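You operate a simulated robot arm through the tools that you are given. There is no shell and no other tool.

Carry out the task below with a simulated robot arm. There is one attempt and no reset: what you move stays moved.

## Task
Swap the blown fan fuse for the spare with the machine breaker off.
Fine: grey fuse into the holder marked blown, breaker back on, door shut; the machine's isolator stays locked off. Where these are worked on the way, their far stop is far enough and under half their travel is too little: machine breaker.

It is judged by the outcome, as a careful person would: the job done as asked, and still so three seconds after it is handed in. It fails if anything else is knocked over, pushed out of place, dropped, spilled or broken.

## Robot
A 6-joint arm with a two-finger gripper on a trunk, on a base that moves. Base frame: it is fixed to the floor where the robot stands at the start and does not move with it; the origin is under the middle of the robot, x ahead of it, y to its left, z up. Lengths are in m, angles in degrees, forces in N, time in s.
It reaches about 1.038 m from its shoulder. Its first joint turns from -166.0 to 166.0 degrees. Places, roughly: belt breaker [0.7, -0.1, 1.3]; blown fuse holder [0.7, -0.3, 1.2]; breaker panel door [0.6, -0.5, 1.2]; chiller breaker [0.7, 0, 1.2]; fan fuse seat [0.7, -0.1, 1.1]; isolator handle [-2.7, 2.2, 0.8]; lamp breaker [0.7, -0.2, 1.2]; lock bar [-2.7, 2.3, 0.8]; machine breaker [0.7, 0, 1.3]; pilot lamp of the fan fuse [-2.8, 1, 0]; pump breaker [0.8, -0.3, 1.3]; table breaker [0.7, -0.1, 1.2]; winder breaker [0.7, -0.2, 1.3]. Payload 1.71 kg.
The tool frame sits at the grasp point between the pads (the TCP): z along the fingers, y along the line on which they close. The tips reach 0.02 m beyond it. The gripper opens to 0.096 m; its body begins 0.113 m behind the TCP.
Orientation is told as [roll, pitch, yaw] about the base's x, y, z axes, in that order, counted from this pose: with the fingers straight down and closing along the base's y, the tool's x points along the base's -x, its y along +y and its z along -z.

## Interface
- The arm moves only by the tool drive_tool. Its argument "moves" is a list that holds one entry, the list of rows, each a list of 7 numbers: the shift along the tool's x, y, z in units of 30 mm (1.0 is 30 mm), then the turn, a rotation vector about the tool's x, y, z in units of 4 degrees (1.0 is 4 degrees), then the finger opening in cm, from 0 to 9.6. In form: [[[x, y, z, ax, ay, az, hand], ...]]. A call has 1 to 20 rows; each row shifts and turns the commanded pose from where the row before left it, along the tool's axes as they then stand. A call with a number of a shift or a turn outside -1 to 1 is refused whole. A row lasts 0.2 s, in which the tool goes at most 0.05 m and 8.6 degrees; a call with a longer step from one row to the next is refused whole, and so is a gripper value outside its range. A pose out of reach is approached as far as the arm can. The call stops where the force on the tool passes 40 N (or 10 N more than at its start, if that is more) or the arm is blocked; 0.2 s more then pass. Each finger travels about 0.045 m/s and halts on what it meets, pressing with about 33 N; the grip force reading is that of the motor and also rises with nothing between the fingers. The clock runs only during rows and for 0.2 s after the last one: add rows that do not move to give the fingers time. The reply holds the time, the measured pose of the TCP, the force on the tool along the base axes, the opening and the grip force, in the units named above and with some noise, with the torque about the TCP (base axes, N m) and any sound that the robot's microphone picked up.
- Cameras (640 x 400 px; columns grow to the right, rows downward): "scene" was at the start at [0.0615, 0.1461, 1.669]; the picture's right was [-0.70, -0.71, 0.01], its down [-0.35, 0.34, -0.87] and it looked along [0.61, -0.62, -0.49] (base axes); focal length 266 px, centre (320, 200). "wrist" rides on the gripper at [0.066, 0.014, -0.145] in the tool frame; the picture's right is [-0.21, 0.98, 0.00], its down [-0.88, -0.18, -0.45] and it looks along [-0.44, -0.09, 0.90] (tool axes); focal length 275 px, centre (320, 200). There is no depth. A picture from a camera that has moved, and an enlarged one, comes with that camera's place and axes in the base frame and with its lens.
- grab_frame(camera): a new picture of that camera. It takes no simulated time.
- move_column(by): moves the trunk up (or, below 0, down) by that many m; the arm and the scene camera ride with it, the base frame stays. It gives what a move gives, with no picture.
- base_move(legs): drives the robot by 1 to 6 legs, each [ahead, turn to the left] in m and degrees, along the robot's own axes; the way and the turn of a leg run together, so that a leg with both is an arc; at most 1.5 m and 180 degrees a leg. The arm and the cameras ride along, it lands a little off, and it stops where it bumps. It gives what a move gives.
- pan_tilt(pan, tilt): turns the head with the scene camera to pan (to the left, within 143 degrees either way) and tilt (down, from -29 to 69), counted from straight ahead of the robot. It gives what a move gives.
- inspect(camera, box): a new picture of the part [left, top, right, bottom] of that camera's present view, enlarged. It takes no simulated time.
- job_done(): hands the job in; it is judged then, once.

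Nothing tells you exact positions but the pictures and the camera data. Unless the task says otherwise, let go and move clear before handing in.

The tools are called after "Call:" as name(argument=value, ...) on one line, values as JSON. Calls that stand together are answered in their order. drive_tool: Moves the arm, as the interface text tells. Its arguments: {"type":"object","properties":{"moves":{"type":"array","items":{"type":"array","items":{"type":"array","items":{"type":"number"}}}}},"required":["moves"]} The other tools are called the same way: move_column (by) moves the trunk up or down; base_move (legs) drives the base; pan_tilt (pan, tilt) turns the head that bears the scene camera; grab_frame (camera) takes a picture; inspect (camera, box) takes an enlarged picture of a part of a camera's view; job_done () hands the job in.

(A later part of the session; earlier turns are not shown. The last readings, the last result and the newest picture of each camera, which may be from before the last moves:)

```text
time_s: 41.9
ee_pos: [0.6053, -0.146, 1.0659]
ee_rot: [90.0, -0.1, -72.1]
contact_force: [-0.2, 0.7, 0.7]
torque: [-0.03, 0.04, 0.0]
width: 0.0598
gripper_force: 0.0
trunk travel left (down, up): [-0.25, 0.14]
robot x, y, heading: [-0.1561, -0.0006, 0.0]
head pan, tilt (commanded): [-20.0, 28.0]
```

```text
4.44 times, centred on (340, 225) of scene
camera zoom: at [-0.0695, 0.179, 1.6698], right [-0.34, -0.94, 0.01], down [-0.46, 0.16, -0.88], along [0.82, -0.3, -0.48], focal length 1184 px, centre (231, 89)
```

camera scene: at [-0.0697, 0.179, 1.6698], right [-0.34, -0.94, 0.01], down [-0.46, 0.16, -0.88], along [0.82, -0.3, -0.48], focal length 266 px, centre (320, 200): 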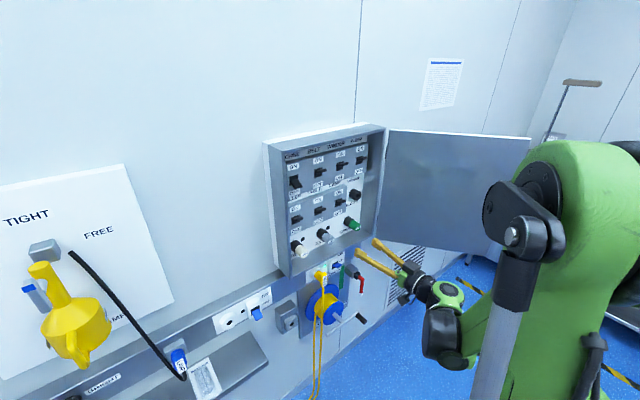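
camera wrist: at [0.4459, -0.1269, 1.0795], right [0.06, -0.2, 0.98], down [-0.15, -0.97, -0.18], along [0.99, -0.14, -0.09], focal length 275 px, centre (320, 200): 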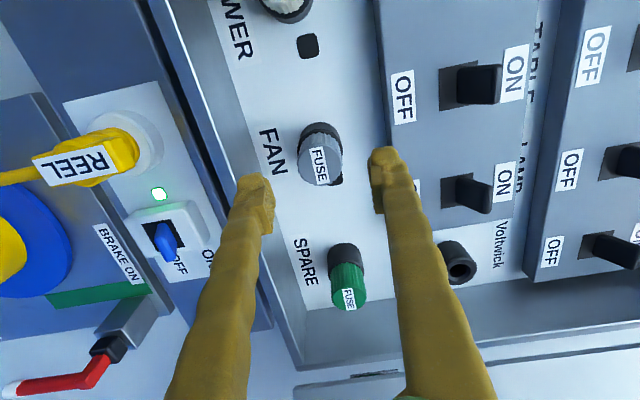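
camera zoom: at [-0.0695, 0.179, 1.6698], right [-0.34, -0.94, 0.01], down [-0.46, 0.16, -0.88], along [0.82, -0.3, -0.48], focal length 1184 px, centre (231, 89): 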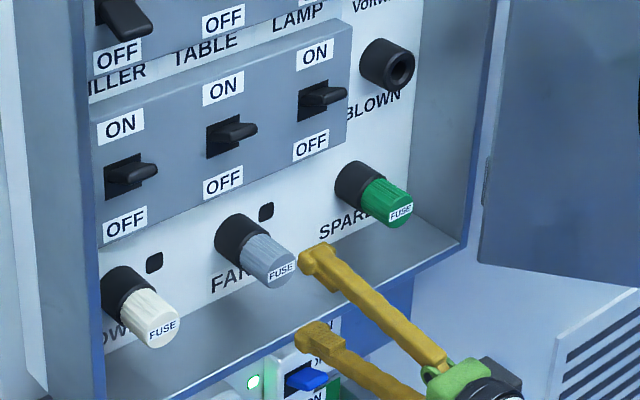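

Aligned within about a millimetre. I'll advance 6.5 cm so the pads straddle the grey cap, then close on it.

Call:
drive_tool(moves=[[[0, 0, 0.35, 0, 0, 0, 6], [0, 0, 0.4, 0, 0, 0, 6], [0, 0, 0.4, 0, 0, 0, 6], [0, 0, 0.4, 0, 0, 0, 6], [0, 0, 0.35, 0, 0, 0, 6], [0, 0, 0.2, 0, 0, 0, 6], [0, 0, 0, 0, 0, 0, 6], [0, 0, 0, 0, 0, 0, 6], [0, 0, 0, 0, 0, 0, 6]]])

Call:
grab_frame(camera="wrist")

Call:
inspect(camera="scene", box=[270, 180, 410, 270])

```text
time_s: 43.9
ee_pos: [0.664, -0.1275, 1.0651]
ee_rot: [90.1, 0.0, -72.1]
contact_force: [0.5, 0.4, -0.4]
torque: [0.01, 0.01, 0.01]
width: 0.0599
gripper_force: 0.0
trunk travel left (down, up): [-0.25, 0.14]
robot x, y, heading: [-0.1546, 0.0026, 0.1]
head pan, tilt (commanded): [-20.0, 28.0]
```

```text
taken
camera wrist: at [0.5047, -0.1076, 1.0794], right [0.06, -0.2, 0.98], down [-0.15, -0.97, -0.18], along [0.99, -0.14, -0.09], focal length 275 px, centre (320, 200)
```

wrist: 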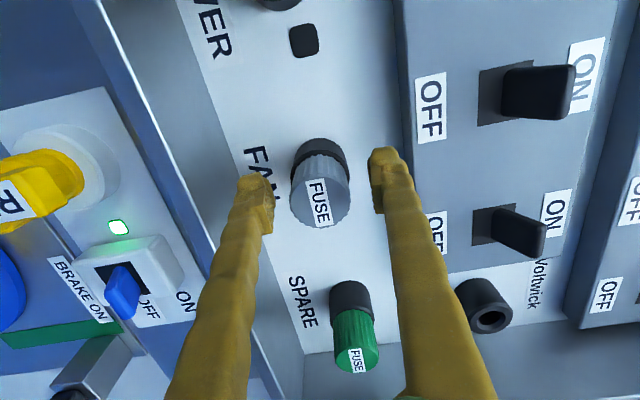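

```text
4.44 times, centred on (340, 225) of scene
camera zoom: at [-0.0695, 0.179, 1.6698], right [-0.34, -0.94, 0.01], down [-0.46, 0.16, -0.88], along [0.82, -0.3, -0.48], focal length 1184 px, centre (231, 89)
```

zoom: 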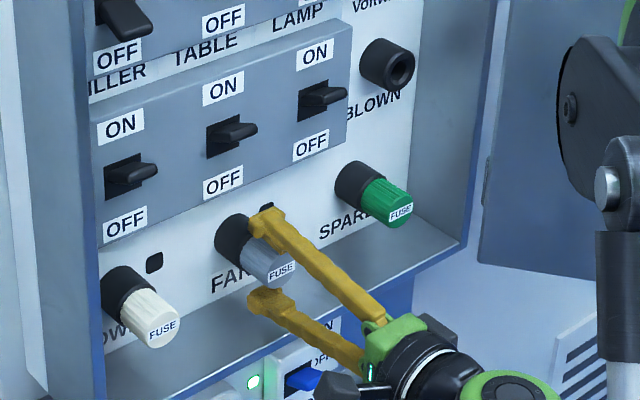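

The pads straddle the grey cap evenly. I'll close on it now.

Call:
drive_tool(moves=[[[0, 0, 0, 0, 0, 0, 4], [0, 0, 0, 0, 0, 0, 3], [0, 0, 0, 0, 0, 0, 2], [0, 0, 0, 0, 0, 0, 2], [0, 0, 0, 0, 0, 0, 2], [0, 0, 0, 0, 0, 0, 2]]])

Call:
grab_frame(camera="wrist")

```text
time_s: 45.3
ee_pos: [0.6636, -0.1281, 1.0655]
ee_rot: [90.1, 0.0, -72.0]
contact_force: [-5.2, -0.4, -10.8]
torque: [-0.02, 0.04, 0.07]
width: 0.0327
gripper_force: 32.8
trunk travel left (down, up): [-0.25, 0.14]
robot x, y, heading: [-0.1538, -0.0011, 0.1]
head pan, tilt (commanded): [-20.0, 28.0]
```

```text
taken
camera wrist: at [0.5048, -0.1077, 1.0792], right [0.06, -0.19, 0.98], down [-0.15, -0.97, -0.18], along [0.99, -0.14, -0.09], focal length 275 px, centre (320, 200)
```

wrist: 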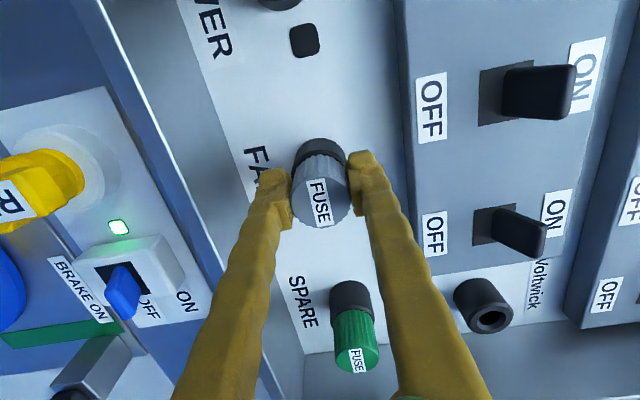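

Gripped at 33 mm width with a small vertical side load. I'll relax by about 1 mm, then pull straight out along the normal.

Call:
drive_tool(moves=[[[0, -0.03, 0, 0, 0, 0, 2], [0, 0, -0.1, 0, 0, 0, 2], [0, 0, -0.15, 0, 0, 0, 2], [0, 0, -0.15, 0, 0, 0, 2], [0, 0, -0.15, 0, 0, 0, 2], [0, 0, -0.15, 0, 0, 0, 2], [0, 0, -0.15, 0, 0, 0, 2], [0, 0, -0.15, 0, 0, 0, 2], [0, 0, 0, 0, 0, 0, 2]]])

Call:
grab_frame(camera="wrist")

Call:
inspect(camera="scene", box=[270, 180, 410, 270])

```text
time_s: 47.3
ee_pos: [0.6349, -0.1361, 1.0646]
ee_rot: [89.9, 0.0, -72.0]
contact_force: [0.1, -0.1, -1.2]
torque: [-0.02, 0.01, 0.01]
width: 0.0329
gripper_force: 33.1
trunk travel left (down, up): [-0.25, 0.14]
robot x, y, heading: [-0.1526, -0.0004, 0.2]
head pan, tilt (commanded): [-20.0, 28.0]
```

```text
taken
camera wrist: at [0.4758, -0.1168, 1.0775], right [0.06, -0.2, 0.98], down [-0.15, -0.97, -0.18], along [0.99, -0.14, -0.09], focal length 275 px, centre (320, 200)
```

wrist: 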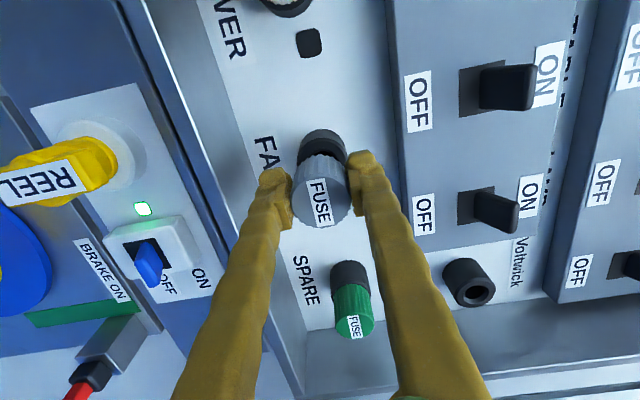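

```text
4.44 times, centred on (340, 225) of scene
camera zoom: at [-0.0695, 0.179, 1.6698], right [-0.34, -0.94, 0.01], down [-0.46, 0.16, -0.88], along [0.82, -0.3, -0.48], focal length 1184 px, centre (231, 89)
```

zoom: 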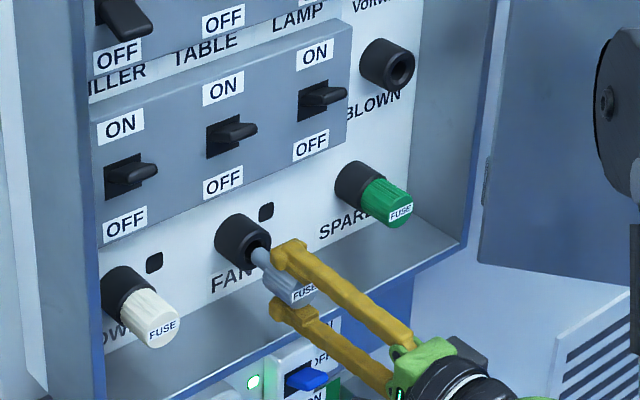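

The grey fuse is sliding out cleanly. I'll keep pulling until the barrel is fully clear.

Call:
drive_tool(moves=[[[0, 0, -0.2, 0, 0, 0, 2], [0, 0, -0.3, 0, 0, 0, 2], [0, 0, -0.4, 0, 0, 0, 2], [0, 0, -0.5, 0, 0, 0, 2], [0, 0, -0.5, 0, 0, 0, 2], [0, 0, -0.5, 0, 0, 0, 2], [0, 0, -0.4, 0, 0, 0, 2], [0, 0, -0.3, 0, 0, 0, 2], [0, 0, 0, 0, 0, 0, 2], [0, 0, 0, 0, 0, 0, 2], [0, 0, 0, 0, 0, 0, 2]]])

Call:
grab_frame(camera="wrist")

Call:
inspect(camera="scene", box=[270, 180, 410, 270])

```text
time_s: 49.7
ee_pos: [0.5465, -0.1648, 1.0628]
ee_rot: [90.0, -0.1, -71.9]
contact_force: [-0.1, 0.1, -0.1]
torque: [0.01, 0.01, 0.01]
width: 0.0327
gripper_force: 33.0
trunk travel left (down, up): [-0.25, 0.14]
robot x, y, heading: [-0.152, -0.0002, 0.0]
head pan, tilt (commanded): [-20.0, 28.0]
```

```text
taken
camera wrist: at [0.3876, -0.145, 1.077], right [0.06, -0.2, 0.98], down [-0.15, -0.97, -0.18], along [0.99, -0.14, -0.09], focal length 275 px, centre (320, 200)
```

wrist: 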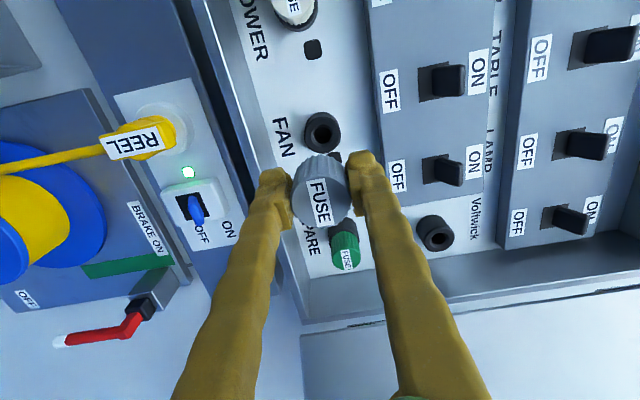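

```text
4.44 times, centred on (340, 225) of scene
camera zoom: at [-0.0695, 0.179, 1.6698], right [-0.34, -0.94, 0.01], down [-0.46, 0.16, -0.88], along [0.82, -0.3, -0.48], focal length 1184 px, centre (231, 89)
```

zoom: 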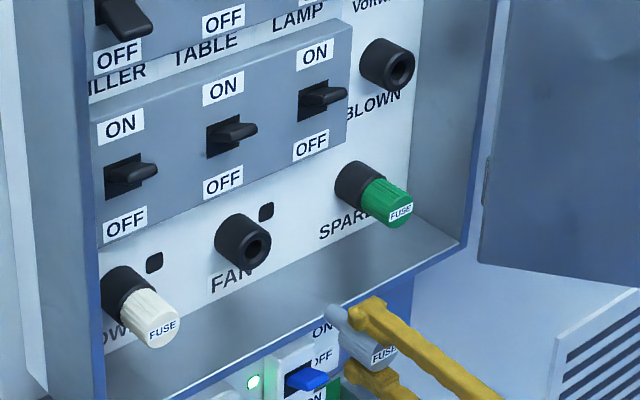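

The grey fuse is fully out and held. Both empty holes are visible, so I'll zoom in to measure the FAN-to-BLOWN displacement precisely.

Call:
inspect(camera="wrist", box=[280, 90, 480, 270])

Call:
inspect(camera="scene", box=[300, 185, 380, 240])

```text
2.22 times, centred on (380, 180) of wrist
camera zoom: at [0.3876, -0.145, 1.077], right [0.06, -0.2, 0.98], down [-0.15, -0.97, -0.18], along [0.99, -0.14, -0.09], focal length 612 px, centre (187, 244)
```

zoom: 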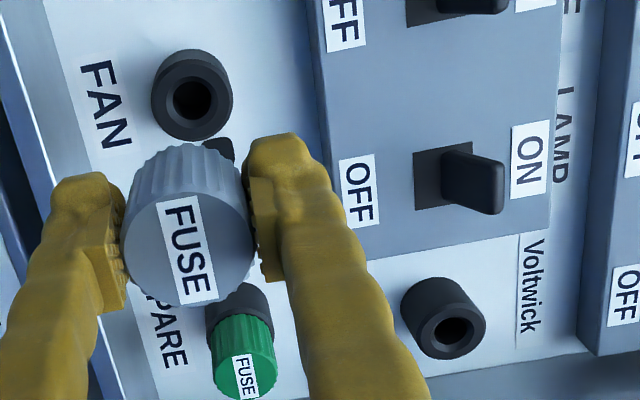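

```text
7.27 times, centred on (340, 212) of scene
camera zoom: at [-0.0695, 0.179, 1.6698], right [-0.34, -0.94, 0.01], down [-0.46, 0.16, -0.88], along [0.82, -0.3, -0.48], focal length 1938 px, centre (174, 109)
```

zoom: 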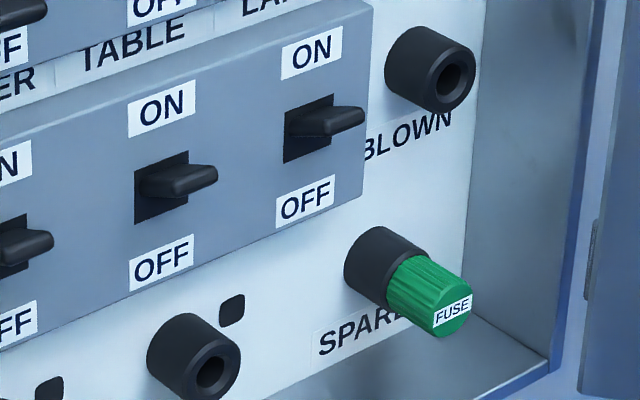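

The BLOWN hole is about 0.163 m right of and 0.120 m above the FAN seat. I'll shift the held fuse in front of BLOWN, staying outside the box.

Call:
drive_tool(moves=[[[-0.4, 0.3, 0, 0, 0, 0, 2], [-0.68, 0.5, 0, 0, 0, 0, 2], [-0.7, 0.52, 0, 0, 0, 0, 2], [-0.7, 0.52, 0, 0, 0, 0, 2], [-0.7, 0.52, 0, 0, 0, 0, 2], [-0.7, 0.52, 0, 0, 0, 0, 2], [-0.7, 0.52, 0, 0, 0, 0, 2], [-0.5, 0.36, 0, 0, 0, 0, 2], [-0.367, 0.28, 0, 0, 0, 0, 2], [0, 0, 0, 0, 0, 0, 2], [0, 0, 0, 0, 0, 0, 2], [0, 0, 0, 0, 0, 0, 2], [0, 0, 0, 0, 0, 0, 2], [0, 0, 0, 0, 0, 0, 2]]])

Call:
grab_frame(camera="wrist")

Call:
grab_frame(camera="scene")

Call:
inspect(camera="scene", box=[300, 170, 400, 240])

```text
time_s: 52.7
ee_pos: [0.5981, -0.3215, 1.1857]
ee_rot: [90.0, -0.1, -72.0]
contact_force: [1.1, -0.3, 0.1]
torque: [0.0, 0.01, -0.03]
width: 0.0325
gripper_force: 33.0
trunk travel left (down, up): [-0.25, 0.14]
robot x, y, heading: [-0.1533, 0.0007, 0.2]
head pan, tilt (commanded): [-20.0, 28.0]
```

```text
taken
camera wrist: at [0.4391, -0.3018, 1.1992], right [0.06, -0.2, 0.98], down [-0.15, -0.97, -0.18], along [0.99, -0.14, -0.09], focal length 275 px, centre (320, 200)
```

wrist: 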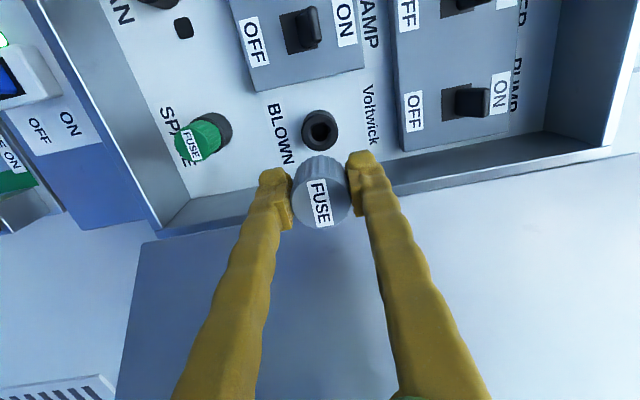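

```text
taken
camera scene: at [-0.0695, 0.179, 1.6698], right [-0.34, -0.94, 0.01], down [-0.46, 0.16, -0.88], along [0.82, -0.3, -0.48], focal length 266 px, centre (320, 200)
```

scene: 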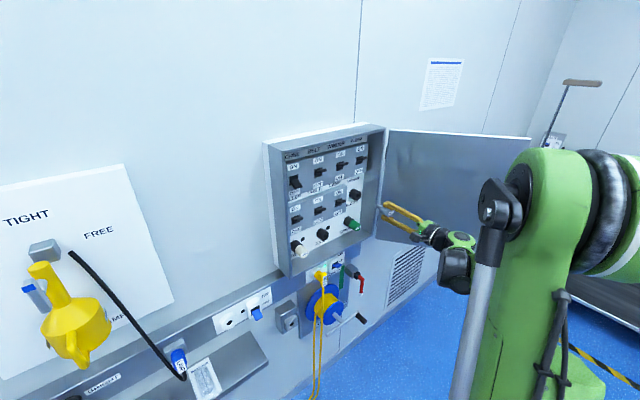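

```text
5.71 times, centred on (350, 205) of scene
camera zoom: at [-0.0695, 0.179, 1.6698], right [-0.34, -0.94, 0.01], down [-0.46, 0.16, -0.88], along [0.82, -0.3, -0.48], focal length 1523 px, centre (149, 171)
```

zoom: 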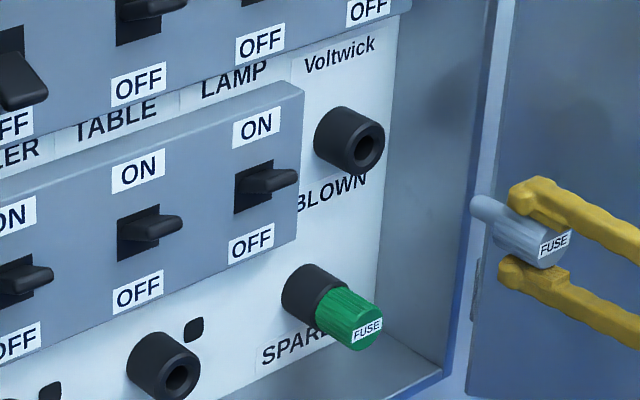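

The grey fuse is now in front of BLOWN. I'll zoom in to compare the hole's pixel position with the reference I had at the FAN seat, for fine alignment.

Call:
inspect(camera="wrist", box=[220, 80, 420, 260])

```text
2.22 times, centred on (320, 170) of wrist
camera zoom: at [0.4391, -0.3018, 1.1992], right [0.06, -0.2, 0.98], down [-0.15, -0.97, -0.18], along [0.99, -0.14, -0.09], focal length 612 px, centre (320, 267)
```

zoom: 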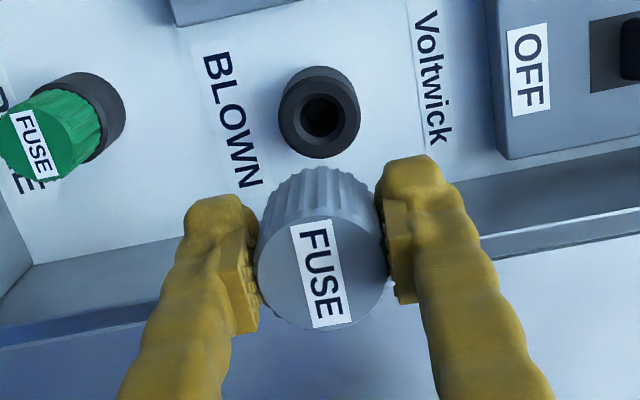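

The hole sits about 3.4 mm left of where it should be relative to the held fuse. I'll correct that, advance to about 2.5 cm short of the holder, and re-check.

Call:
drive_tool(moves=[[[0.113, 0, 0.3, 0, 0, 0, 2], [0, 0, 0.5, 0, 0, 0, 2], [0, 0, 0.5, 0, 0, 0, 2], [0, 0, 0.5, 0, 0, 0, 2], [0, 0, 0.4, 0, 0, 0, 2], [0, 0, 0.3, 0, 0, 0, 2], [0, 0, 0, 0, 0, 0, 2], [0, 0, 0, 0, 0, 0, 2], [0, 0, 0, 0, 0, 0, 2], [0, 0, 0, 0, 0, 0, 2], [0, 0, 0, 0, 0, 0, 2]]])

Call:
inspect(camera="wrist", box=[220, 80, 420, 260])

Call:
inspect(camera="scene", box=[310, 170, 390, 220])

```text
time_s: 55.1
ee_pos: [0.6681, -0.295, 1.1851]
ee_rot: [90.1, -0.1, -72.0]
contact_force: [-0.4, 0.2, -0.4]
torque: [0.0, -0.02, -0.02]
width: 0.0325
gripper_force: 33.2
trunk travel left (down, up): [-0.25, 0.14]
robot x, y, heading: [-0.1533, 0.0015, -0.0]
head pan, tilt (commanded): [-20.0, 28.0]
```

```text
2.22 times, centred on (320, 170) of wrist
camera zoom: at [0.5085, -0.2756, 1.1989], right [0.06, -0.2, 0.98], down [-0.15, -0.97, -0.18], along [0.99, -0.14, -0.09], focal length 612 px, centre (320, 267)
```

zoom: 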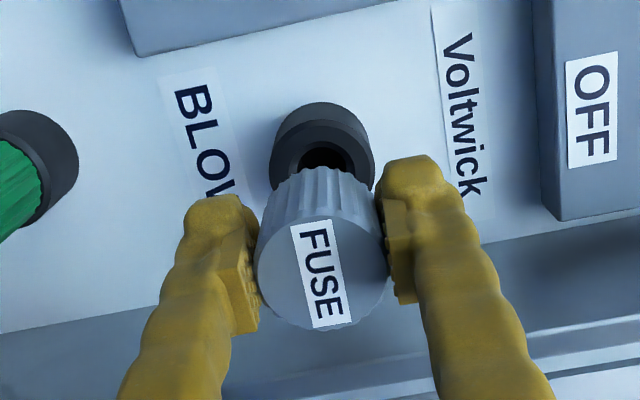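

```text
8.00 times, centred on (350, 195) of scene
camera zoom: at [-0.0695, 0.179, 1.6698], right [-0.34, -0.94, 0.01], down [-0.46, 0.16, -0.88], along [0.82, -0.3, -0.48], focal length 2132 px, centre (80, 240)
```

zoom: 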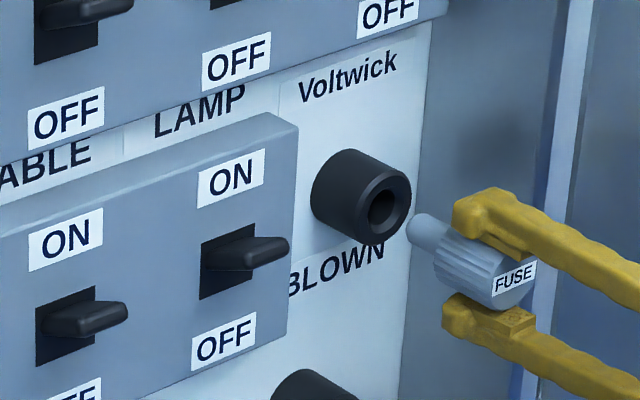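

Close to the hole now. I'll take tighter zooms on both views to check the coaxiality before inserting.

Call:
inspect(camera="wrist", box=[285, 115, 365, 165])

Call:
inspect(camera="scene", box=[340, 180, 380, 205])

```text
8.00 times, centred on (325, 140) of wrist
camera zoom: at [0.5085, -0.2756, 1.1989], right [0.06, -0.2, 0.98], down [-0.15, -0.97, -0.18], along [0.99, -0.14, -0.09], focal length 2202 px, centre (280, 680)
```

zoom: 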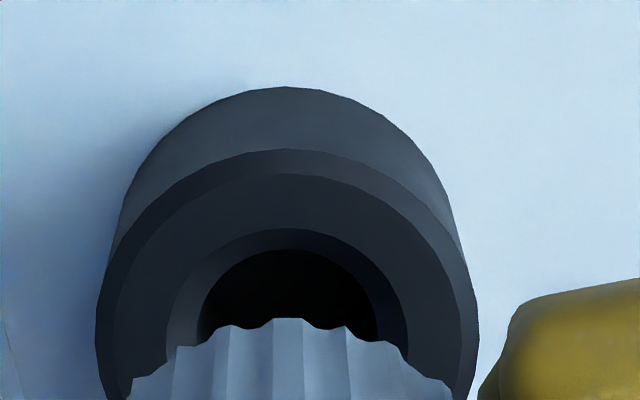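

```text
16.00 times, centred on (360, 192) of scene
camera zoom: at [-0.0695, 0.179, 1.6698], right [-0.34, -0.94, 0.01], down [-0.46, 0.16, -0.88], along [0.82, -0.3, -0.48], focal length 4264 px, centre (-320, 320)
```

zoom: 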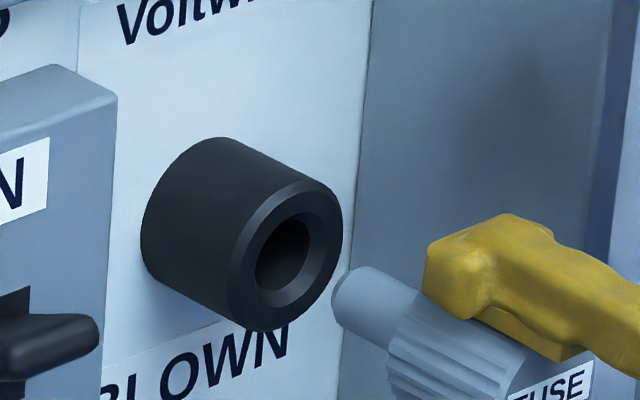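

The hole has a wide chamfer, and both views put the barrel within about 1 mm of the axis. I'll insert slowly.

Call:
drive_tool(moves=[[[0, 0, 0.1, 0, 0, 0, 2], [0, 0, 0.12, 0, 0, 0, 2], [0, 0, 0.12, 0, 0, 0, 2], [0, 0, 0.12, 0, 0, 0, 2], [0, 0, 0.12, 0, 0, 0, 2], [0, 0, 0.12, 0, 0, 0, 2], [0, 0, 0.12, 0, 0, 0, 2], [0, 0, 0.12, 0, 0, 0, 2], [0, 0, 0.12, 0, 0, 0, 2], [0, 0, 0, 0, 0, 0, 2], [0, 0, 0, 0, 0, 0, 2]]])

Call:
inspect(camera="wrist", box=[220, 80, 420, 260])

Call:
inspect(camera="scene", box=[330, 175, 394, 215])

```text
time_s: 57.5
ee_pos: [0.6973, -0.2841, 1.1849]
ee_rot: [89.9, 0.0, -71.9]
contact_force: [0.6, -2.0, -0.3]
torque: [0.0, 0.01, -0.06]
width: 0.0326
gripper_force: 32.8
trunk travel left (down, up): [-0.25, 0.14]
robot x, y, heading: [-0.1504, -0.0001, 0.2]
head pan, tilt (commanded): [-20.0, 28.0]
```

```text
2.22 times, centred on (320, 170) of wrist
camera zoom: at [0.5394, -0.2648, 1.1996], right [0.06, -0.2, 0.98], down [-0.15, -0.97, -0.18], along [0.99, -0.14, -0.09], focal length 612 px, centre (320, 267)
```

zoom: 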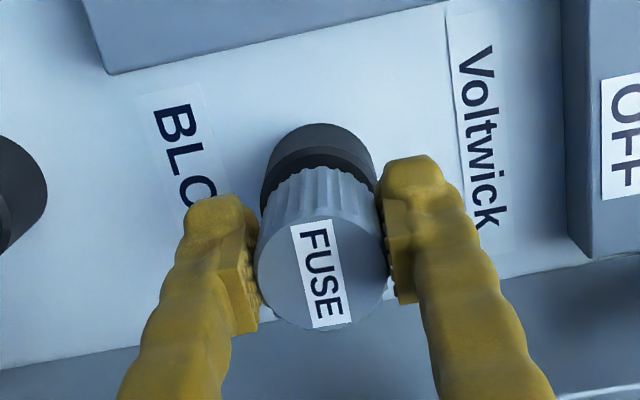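

```text
10.00 times, centred on (362, 195) of scene
camera zoom: at [-0.0694, 0.1789, 1.6698], right [-0.34, -0.94, 0.01], down [-0.46, 0.16, -0.88], along [0.82, -0.3, -0.48], focal length 2665 px, centre (-100, 250)
```

zoom: 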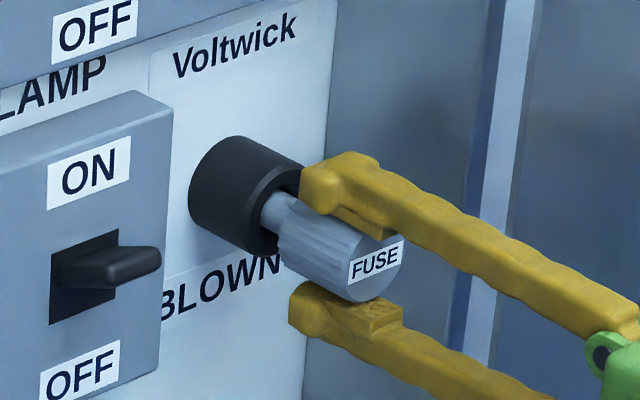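

The barrel is entering the BLOWN holder with little side force. I'll continue pushing until it seats.

Call:
drive_tool(moves=[[[0, 0, 0.1, 0, 0, 0, 2], [0, 0, 0.1, 0, 0, 0, 2], [0, 0, 0.1, 0, 0, 0, 2], [0, 0, 0.1, 0, 0, 0, 2], [0, 0, 0.1, 0, 0, 0, 2], [0, 0, 0.07, 0, 0, 0, 2], [0, 0, 0, 0, 0, 0, 2]]])

Call:
inspect(camera="wrist", box=[220, 80, 420, 260])

Call:
inspect(camera="scene", box=[330, 175, 394, 215])

```text
time_s: 59.1
ee_pos: [0.7127, -0.2786, 1.185]
ee_rot: [89.9, -0.1, -72.0]
contact_force: [-20.0, -5.6, -11.0]
torque: [-0.03, 0.2, -0.06]
width: 0.0326
gripper_force: 33.4
trunk travel left (down, up): [-0.25, 0.14]
robot x, y, heading: [-0.1531, 0.0042, 0.2]
head pan, tilt (commanded): [-20.0, 28.0]
```

```text
2.22 times, centred on (320, 170) of wrist
camera zoom: at [0.5542, -0.2598, 1.1989], right [0.06, -0.2, 0.98], down [-0.15, -0.97, -0.18], along [0.99, -0.14, -0.09], focal length 612 px, centre (320, 267)
```

zoom: 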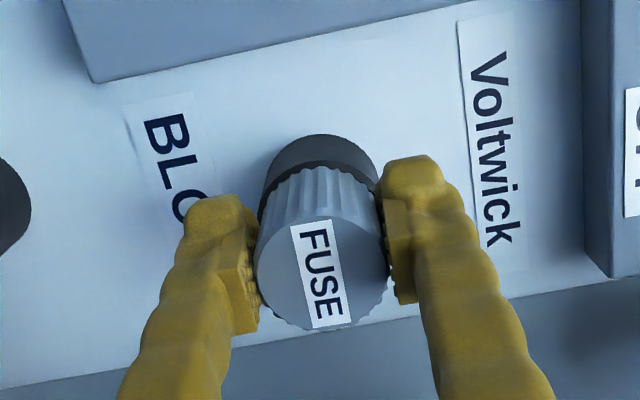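

```text
10.00 times, centred on (362, 195) of scene
camera zoom: at [-0.0709, 0.1782, 1.6698], right [-0.34, -0.94, 0.0], down [-0.45, 0.16, -0.88], along [0.82, -0.3, -0.48], focal length 2665 px, centre (-100, 250)
```

zoom: 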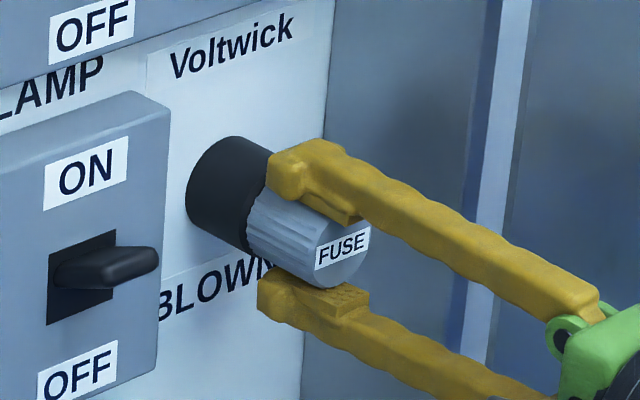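

The cap is flush against the BLOWN holder, at the same depth it had in the FAN seat, with 20 N push-back. I'll relax the side load slightly, open, and back off while watching that it stays.

Call:
drive_tool(moves=[[[0, -0.03, 0.04, 0, 0, 0, 2], [0, 0, 0, 0, 0, 0, 2], [0, 0, 0, 0, 0, 0, 3.6], [0, 0, 0, 0, 0, 0, 4.5], [0, 0, 0, 0, 0, 0, 5.2], [0, 0, 0, 0, 0, 0, 5.2], [0, 0, 0, 0, 0, 0, 5.2]]])

Call:
inspect(camera="wrist", box=[220, 80, 420, 260])

Call:
inspect(camera="scene", box=[330, 175, 394, 215])

```text
time_s: 60.7
ee_pos: [0.7155, -0.2767, 1.1843]
ee_rot: [90.0, -0.2, -72.0]
contact_force: [-0.6, 1.2, -1.0]
torque: [0.0, -0.02, 0.01]
width: 0.0521
gripper_force: 0.1
trunk travel left (down, up): [-0.25, 0.14]
robot x, y, heading: [-0.1493, -0.0012, 0.1]
head pan, tilt (commanded): [-20.0, 28.0]
```

```text
2.22 times, centred on (320, 170) of wrist
camera zoom: at [0.5571, -0.258, 1.1986], right [0.06, -0.2, 0.98], down [-0.15, -0.97, -0.18], along [0.99, -0.14, -0.09], focal length 612 px, centre (320, 267)
```

zoom: 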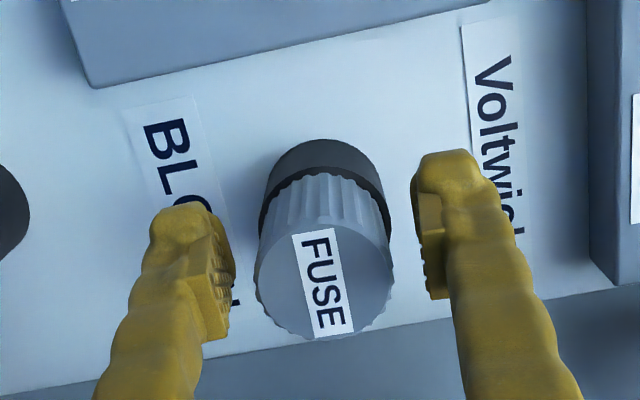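

```text
10.00 times, centred on (362, 195) of scene
camera zoom: at [-0.0695, 0.179, 1.6698], right [-0.34, -0.94, 0.01], down [-0.46, 0.16, -0.88], along [0.82, -0.3, -0.48], focal length 2665 px, centre (-100, 250)
```

zoom: 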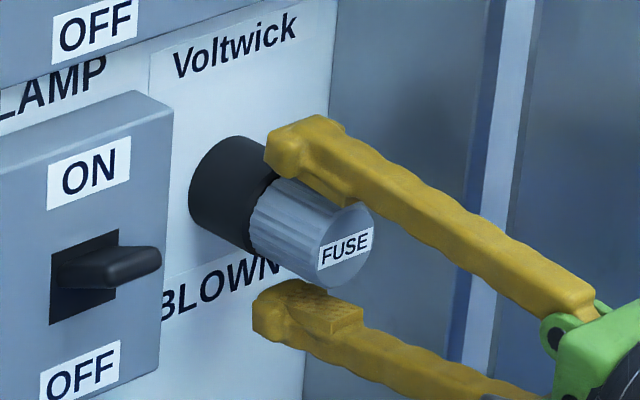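

Grey is seated in BLOWN and stays put when released. I'll withdraw straight back, then drop down in front of the green SPARE fuse.

Call:
drive_tool(moves=[[[0, 0, -0.2, 0, 0, 0, 5.2], [0, 0, -0.4, 0, 0, 0, 5.2], [0, 0, -0.6, 0, 0, 0, 5.2], [0, 0, -0.7, 0, 0, 0, 5.2], [0, 0, -0.7, 0, 0, 0, 5.2], [0, 0, -0.7, 0, 0, 0, 6], [0, 0, -0.5, 0, 0, 0, 6], [0, 0, -0.3, 0, 0, 0, 6], [0.2, -0.5, 0, 0, 0, 0, 6], [0.2, -0.8, 0, 0, 0, 0, 6], [0.2, -0.8, 0, 0, 0, 0, 6], [0, -0.8, 0, 0, 0, 0, 6], [0, -0.6, 0, 0, 0, 0, 6], [0, -0.4, 0, 0, 0, 0, 6], [0, 0, 0, 0, 0, 0, 6], [0, 0, 0, 0, 0, 0, 6], [0, 0, 0, 0, 0, 0, 6], [0, 0, 0, 0, 0, 0, 6]]])

Call:
inspect(camera="wrist", box=[220, 80, 420, 260])

Call:
grab_frame(camera="wrist")

Call:
inspect(camera="scene", box=[290, 170, 400, 250])

```text
time_s: 64.5
ee_pos: [0.5929, -0.3005, 1.0677]
ee_rot: [90.0, -0.1, -72.0]
contact_force: [0.4, 0.6, 0.0]
torque: [0.0, -0.02, -0.01]
width: 0.06
gripper_force: 0.1
trunk travel left (down, up): [-0.25, 0.14]
robot x, y, heading: [-0.1545, 0.0003, 0.0]
head pan, tilt (commanded): [-20.0, 28.0]
```

```text
2.22 times, centred on (320, 170) of wrist
camera zoom: at [0.4343, -0.281, 1.0817], right [0.06, -0.2, 0.98], down [-0.15, -0.97, -0.18], along [0.99, -0.14, -0.09], focal length 612 px, centre (320, 267)
```

zoom: 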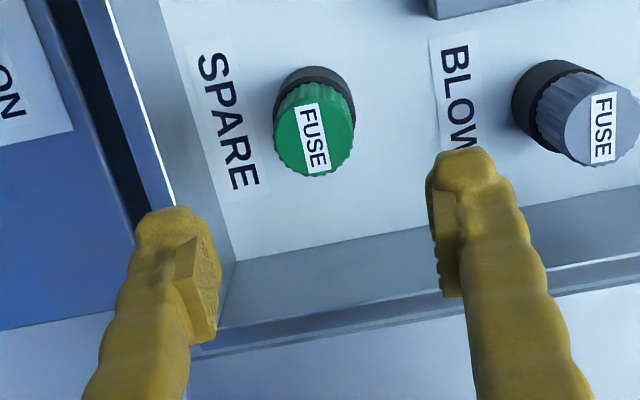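

```text
taken
camera wrist: at [0.4343, -0.281, 1.0817], right [0.06, -0.2, 0.98], down [-0.15, -0.97, -0.18], along [0.99, -0.14, -0.09], focal length 275 px, centre (320, 200)
```

wrist: 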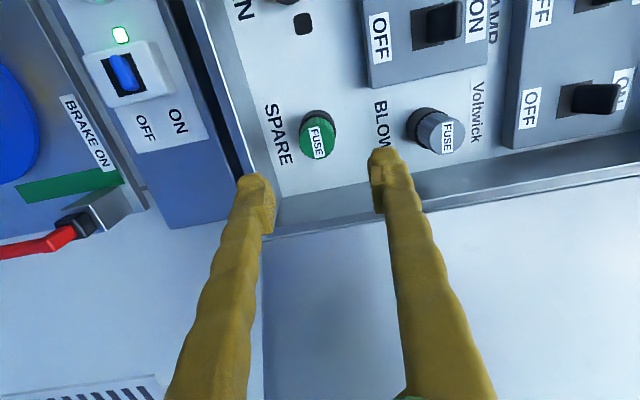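

```text
5.00 times, centred on (345, 210) of scene
camera zoom: at [-0.0695, 0.179, 1.6698], right [-0.34, -0.94, 0.01], down [-0.46, 0.16, -0.88], along [0.82, -0.3, -0.48], focal length 1332 px, centre (195, 150)
```

zoom: 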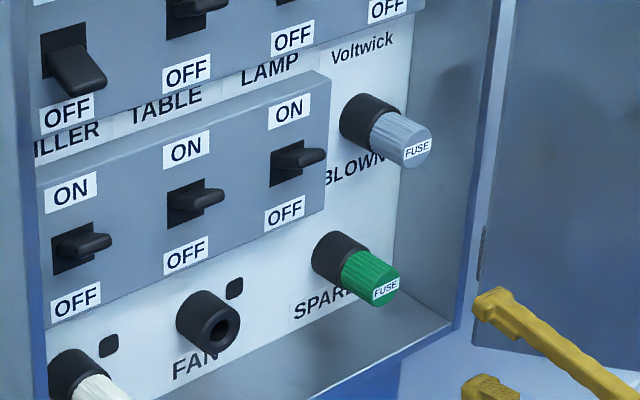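

Grey sits nicely in BLOWN. The green cap is about 3 mm left of and 2 mm below the tool axis, so I'll correct and approach part-way.

Call:
drive_tool(moves=[[[0.11, -0.07, 0.3, 0, 0, 0, 6], [0, 0, 0.5, 0, 0, 0, 6], [0, 0, 0.5, 0, 0, 0, 6], [0, 0, 0.4, 0, 0, 0, 6], [0, 0, 0.3, 0, 0, 0, 6], [0, 0, 0, 0, 0, 0, 6], [0, 0, 0, 0, 0, 0, 6], [0, 0, 0, 0, 0, 0, 6], [0, 0, 0, 0, 0, 0, 6]]])

Call:
inspect(camera="wrist", box=[220, 80, 420, 260])

```text
time_s: 66.5
ee_pos: [0.6497, -0.2774, 1.0651]
ee_rot: [90.0, -0.1, -72.0]
contact_force: [-0.1, 0.1, 0.6]
torque: [0.0, 0.01, 0.0]
width: 0.0601
gripper_force: 0.0
trunk travel left (down, up): [-0.25, 0.14]
robot x, y, heading: [-0.1529, -0.0, 0.4]
head pan, tilt (commanded): [-20.0, 28.0]
```

```text
2.22 times, centred on (320, 170) of wrist
camera zoom: at [0.4907, -0.2588, 1.0795], right [0.06, -0.2, 0.98], down [-0.15, -0.97, -0.18], along [0.99, -0.14, -0.09], focal length 612 px, centre (320, 267)
```

zoom: 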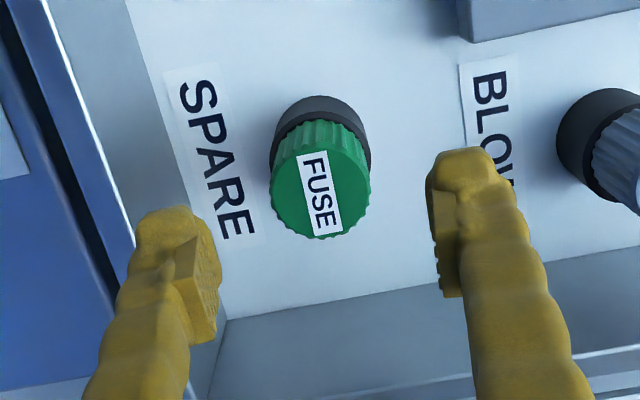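

Aligned with the green cap within 1 mm. I'll advance 6 cm and grip it.

Call:
drive_tool(moves=[[[0, 0, 0.3, 0, 0, 0, 6], [0, 0, 0.4, 0, 0, 0, 6], [0, 0, 0.4, 0, 0, 0, 6], [0, 0, 0.4, 0, 0, 0, 6], [0, 0, 0.3, 0, 0, 0, 6], [0, 0, 0.2, 0, 0, 0, 6], [0, 0, 0, 0, 0, 0, 6], [0, 0, 0, 0, 0, 0, 6], [0, 0, 0, 0, 0, 0, 6]]])

Call:
inspect(camera="wrist", box=[220, 80, 420, 260])

Call:
inspect(camera="scene", box=[310, 190, 400, 250])

```text
time_s: 68.5
ee_pos: [0.7056, -0.26, 1.0645]
ee_rot: [90.0, 0.1, -72.0]
contact_force: [-1.0, 0.5, 0.5]
torque: [0.04, 0.0, -0.02]
width: 0.0599
gripper_force: 0.0
trunk travel left (down, up): [-0.25, 0.14]
robot x, y, heading: [-0.1482, -0.0022, 0.1]
head pan, tilt (commanded): [-20.0, 28.0]
```

```text
2.22 times, centred on (320, 170) of wrist
camera zoom: at [0.5472, -0.24, 1.0791], right [0.06, -0.2, 0.98], down [-0.15, -0.97, -0.18], along [0.99, -0.14, -0.09], focal length 612 px, centre (320, 267)
```

zoom: 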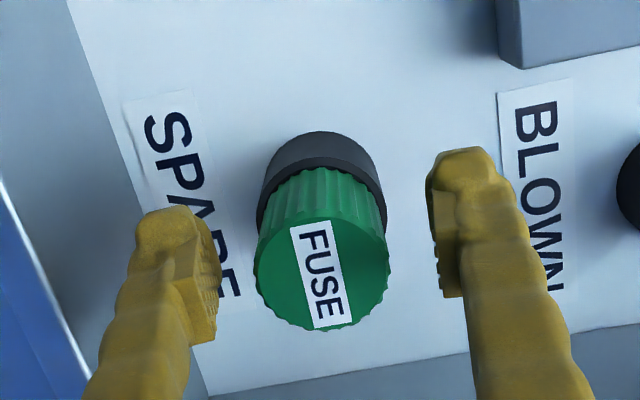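

```text
6.67 times, centred on (355, 220) of scene
camera zoom: at [-0.0694, 0.179, 1.6698], right [-0.34, -0.94, 0.01], down [-0.46, 0.16, -0.88], along [0.82, -0.3, -0.48], focal length 1777 px, centre (87, 67)
```

zoom: 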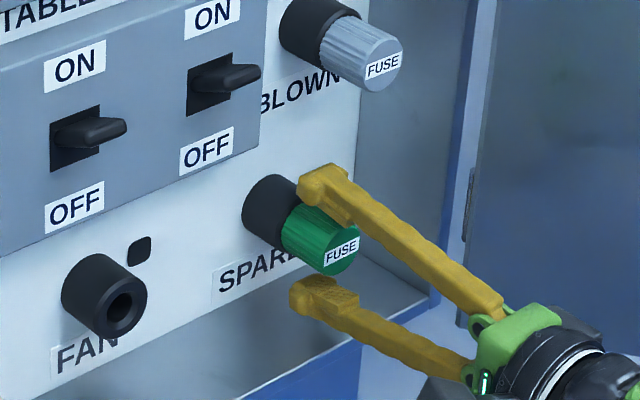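

The view matches the grey grasp exactly. I'll close on the green cap and start pulling it out.

Call:
drive_tool(moves=[[[0, 0, 0, 0, 0, 0, 4], [0, 0, 0, 0, 0, 0, 3], [0, 0, 0, 0, 0, 0, 2], [0, 0, 0, 0, 0, 0, 2], [0, 0, 0, 0, 0, 0, 2], [0, 0, 0, 0, 0, 0, 2]]])

```text
time_s: 69.9
ee_pos: [0.7068, -0.259, 1.0646]
ee_rot: [90.0, 0.0, -72.1]
contact_force: [-1.9, -0.6, -1.9]
torque: [0.01, 0.01, 0.01]
width: 0.0329
gripper_force: 33.0
trunk travel left (down, up): [-0.25, 0.14]
robot x, y, heading: [-0.1465, -0.0003, 0.2]
head pan, tilt (commanded): [-20.0, 28.0]
```

Gripped with little side force. I'll pull straight out in one smooth motion.

Call:
drive_tool(moves=[[[0, 0, -0.1, 0, 0, 0, 2], [0, 0, -0.15, 0, 0, 0, 2], [0, 0, -0.15, 0, 0, 0, 2], [0, 0, -0.15, 0, 0, 0, 2], [0, 0, -0.2, 0, 0, 0, 2], [0, 0, -0.3, 0, 0, 0, 2], [0, 0, -0.4, 0, 0, 0, 2], [0, 0, -0.5, 0, 0, 0, 2], [0, 0, -0.5, 0, 0, 0, 2], [0, 0, -0.5, 0, 0, 0, 2], [0, 0, -0.5, 0, 0, 0, 2], [0, 0, -0.4, 0, 0, 0, 2], [0, 0, -0.25, 0, 0, 0, 2], [0, 0, 0, 0, 0, 0, 2], [0, 0, 0, 0, 0, 0, 2], [0, 0, 0, 0, 0, 0, 2], [0, 0, 0, 0, 0, 0, 2]]])

Call:
inspect(camera="wrist", box=[220, 80, 420, 260])

Call:
inspect(camera="scene", box=[310, 190, 400, 250])

```text
time_s: 73.5
ee_pos: [0.59, -0.2982, 1.0651]
ee_rot: [89.9, -0.1, -72.0]
contact_force: [0.6, 0.1, -0.1]
torque: [0.01, 0.02, 0.03]
width: 0.0327
gripper_force: 32.5
trunk travel left (down, up): [-0.25, 0.14]
robot x, y, heading: [-0.15, -0.0042, 0.2]
head pan, tilt (commanded): [-20.0, 28.0]
```

```text
2.22 times, centred on (320, 170) of wrist
camera zoom: at [0.4312, -0.2777, 1.079], right [0.06, -0.2, 0.98], down [-0.15, -0.97, -0.18], along [0.99, -0.14, -0.09], focal length 612 px, centre (320, 267)
```

zoom: 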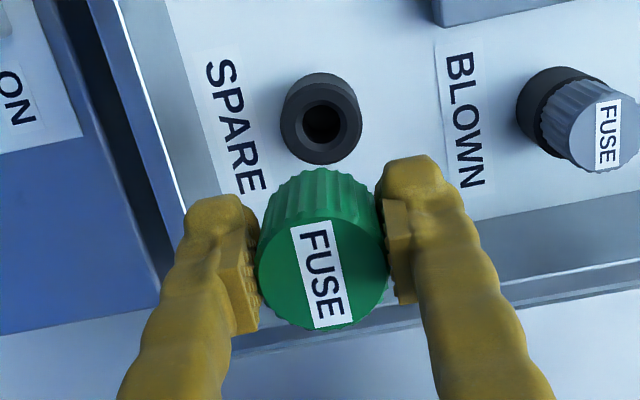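

```text
6.67 times, centred on (355, 220) of scene
camera zoom: at [-0.0695, 0.179, 1.6698], right [-0.34, -0.94, 0.01], down [-0.46, 0.16, -0.88], along [0.82, -0.3, -0.48], focal length 1777 px, centre (87, 67)
```

zoom: 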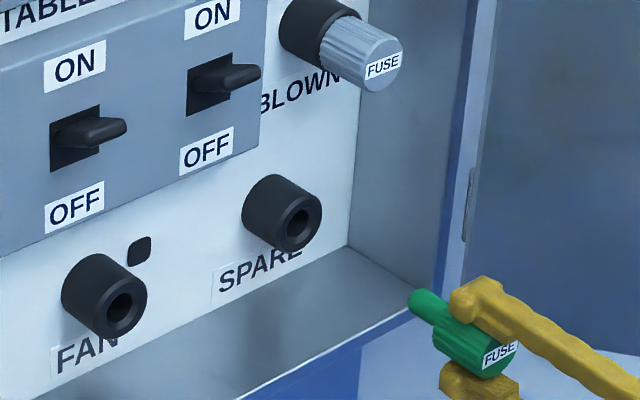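

Green is out cleanly. I'll shift left 13.8 cm in front of the empty FAN seat and verify alignment.

Call:
drive_tool(moves=[[[0.3, 0, 0, 0, 0, 0, 2], [0.6, 0, 0, 0, 0, 0, 2], [0.7, 0, 0, 0, 0, 0, 2], [0.7, 0, 0, 0, 0, 0, 2], [0.7, 0, 0, 0, 0, 0, 2], [0.7, 0, 0, 0, 0, 0, 2], [0.5, 0, 0, 0, 0, 0, 2], [0.4, 0, 0, 0, 0, 0, 2], [0, 0, 0, 0, 0, 0, 2], [0, 0, 0, 0, 0, 0, 2], [0, 0, 0, 0, 0, 0, 2], [0, 0, 0, 0, 0, 0, 2], [0, 0, 0, 0, 0, 0, 2]]])

Call:
inspect(camera="wrist", box=[220, 80, 420, 260])

Call:
inspect(camera="scene", box=[290, 200, 370, 250])

```text
time_s: 76.3
ee_pos: [0.5465, -0.1655, 1.0656]
ee_rot: [90.1, -0.1, -72.0]
contact_force: [-0.4, 0.1, -0.9]
torque: [-0.02, 0.0, 0.02]
width: 0.0325
gripper_force: 32.6
trunk travel left (down, up): [-0.25, 0.14]
robot x, y, heading: [-0.1519, -0.0003, -0.0]
head pan, tilt (commanded): [-20.0, 28.0]
```

```text
2.22 times, centred on (320, 170) of wrist
camera zoom: at [0.3878, -0.1473, 1.079], right [0.06, -0.2, 0.98], down [-0.15, -0.97, -0.18], along [0.99, -0.14, -0.09], focal length 612 px, centre (320, 267)
```

zoom: 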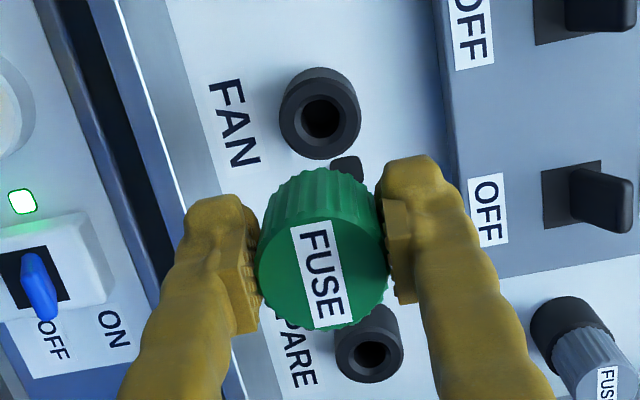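

```text
8.00 times, centred on (330, 225) of scene
camera zoom: at [-0.0695, 0.179, 1.6698], right [-0.34, -0.94, 0.01], down [-0.46, 0.16, -0.88], along [0.82, -0.3, -0.48], focal length 2132 px, centre (240, 0)
```

zoom: 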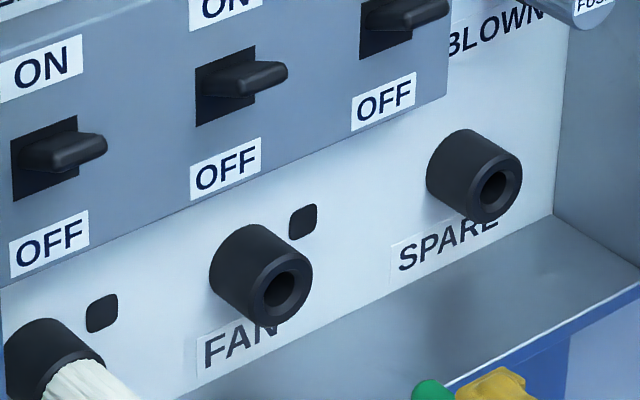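

The camera pose data (more precise than the noisy readout) says I'm about 1.8 mm too far right. I'll correct and advance to just short of the seat.

Call:
drive_tool(moves=[[[0.062, -0.02, 0.3, 0, 0, 0, 2], [0, 0, 0.5, 0, 0, 0, 2], [0, 0, 0.5, 0, 0, 0, 2], [0, 0, 0.5, 0, 0, 0, 2], [0, 0, 0.45, 0, 0, 0, 2], [0, 0, 0.3, 0, 0, 0, 2], [0, 0, 0, 0, 0, 0, 2], [0, 0, 0, 0, 0, 0, 2], [0, 0, 0, 0, 0, 0, 2], [0, 0, 0, 0, 0, 0, 2], [0, 0, 0, 0, 0, 0, 2]]])

Call:
inspect(camera="wrist", box=[285, 115, 365, 165])

Call:
inspect(camera="scene", box=[310, 220, 358, 250])

```text
time_s: 78.7
ee_pos: [0.6193, -0.1402, 1.0642]
ee_rot: [90.0, 0.0, -72.0]
contact_force: [-0.3, -0.5, -0.2]
torque: [-0.02, 0.01, -0.01]
width: 0.0326
gripper_force: 33.5
trunk travel left (down, up): [-0.25, 0.14]
robot x, y, heading: [-0.1522, 0.0021, 0.2]
head pan, tilt (commanded): [-20.0, 28.0]
```

```text
8.00 times, centred on (325, 140) of wrist
camera zoom: at [0.4602, -0.1207, 1.0785], right [0.06, -0.2, 0.98], down [-0.15, -0.97, -0.18], along [0.99, -0.14, -0.09], focal length 2202 px, centre (280, 680)
```

zoom: 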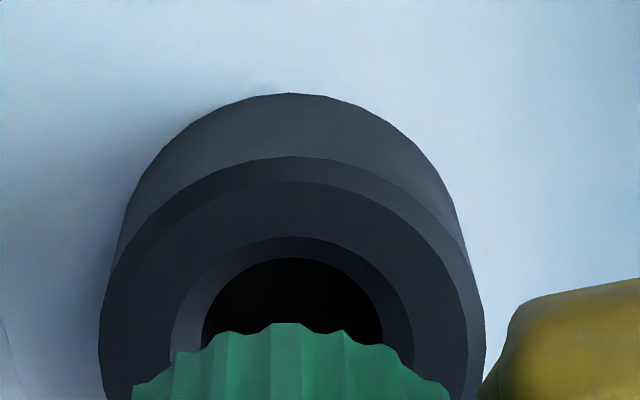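

```text
13.33 times, centred on (334, 235) of scene
camera zoom: at [-0.0695, 0.179, 1.6698], right [-0.34, -0.94, 0.01], down [-0.46, 0.16, -0.88], along [0.82, -0.3, -0.48], focal length 3553 px, centre (133, -267)
```

zoom: 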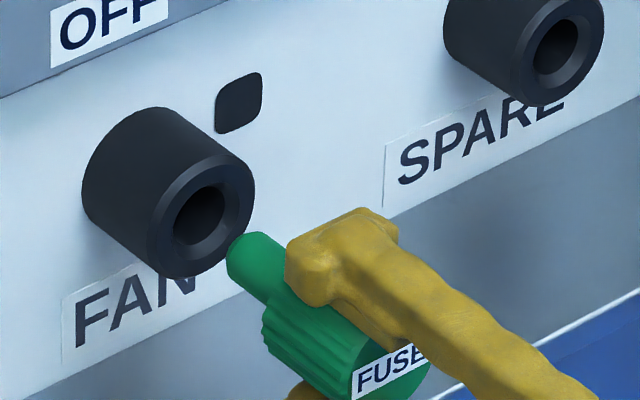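

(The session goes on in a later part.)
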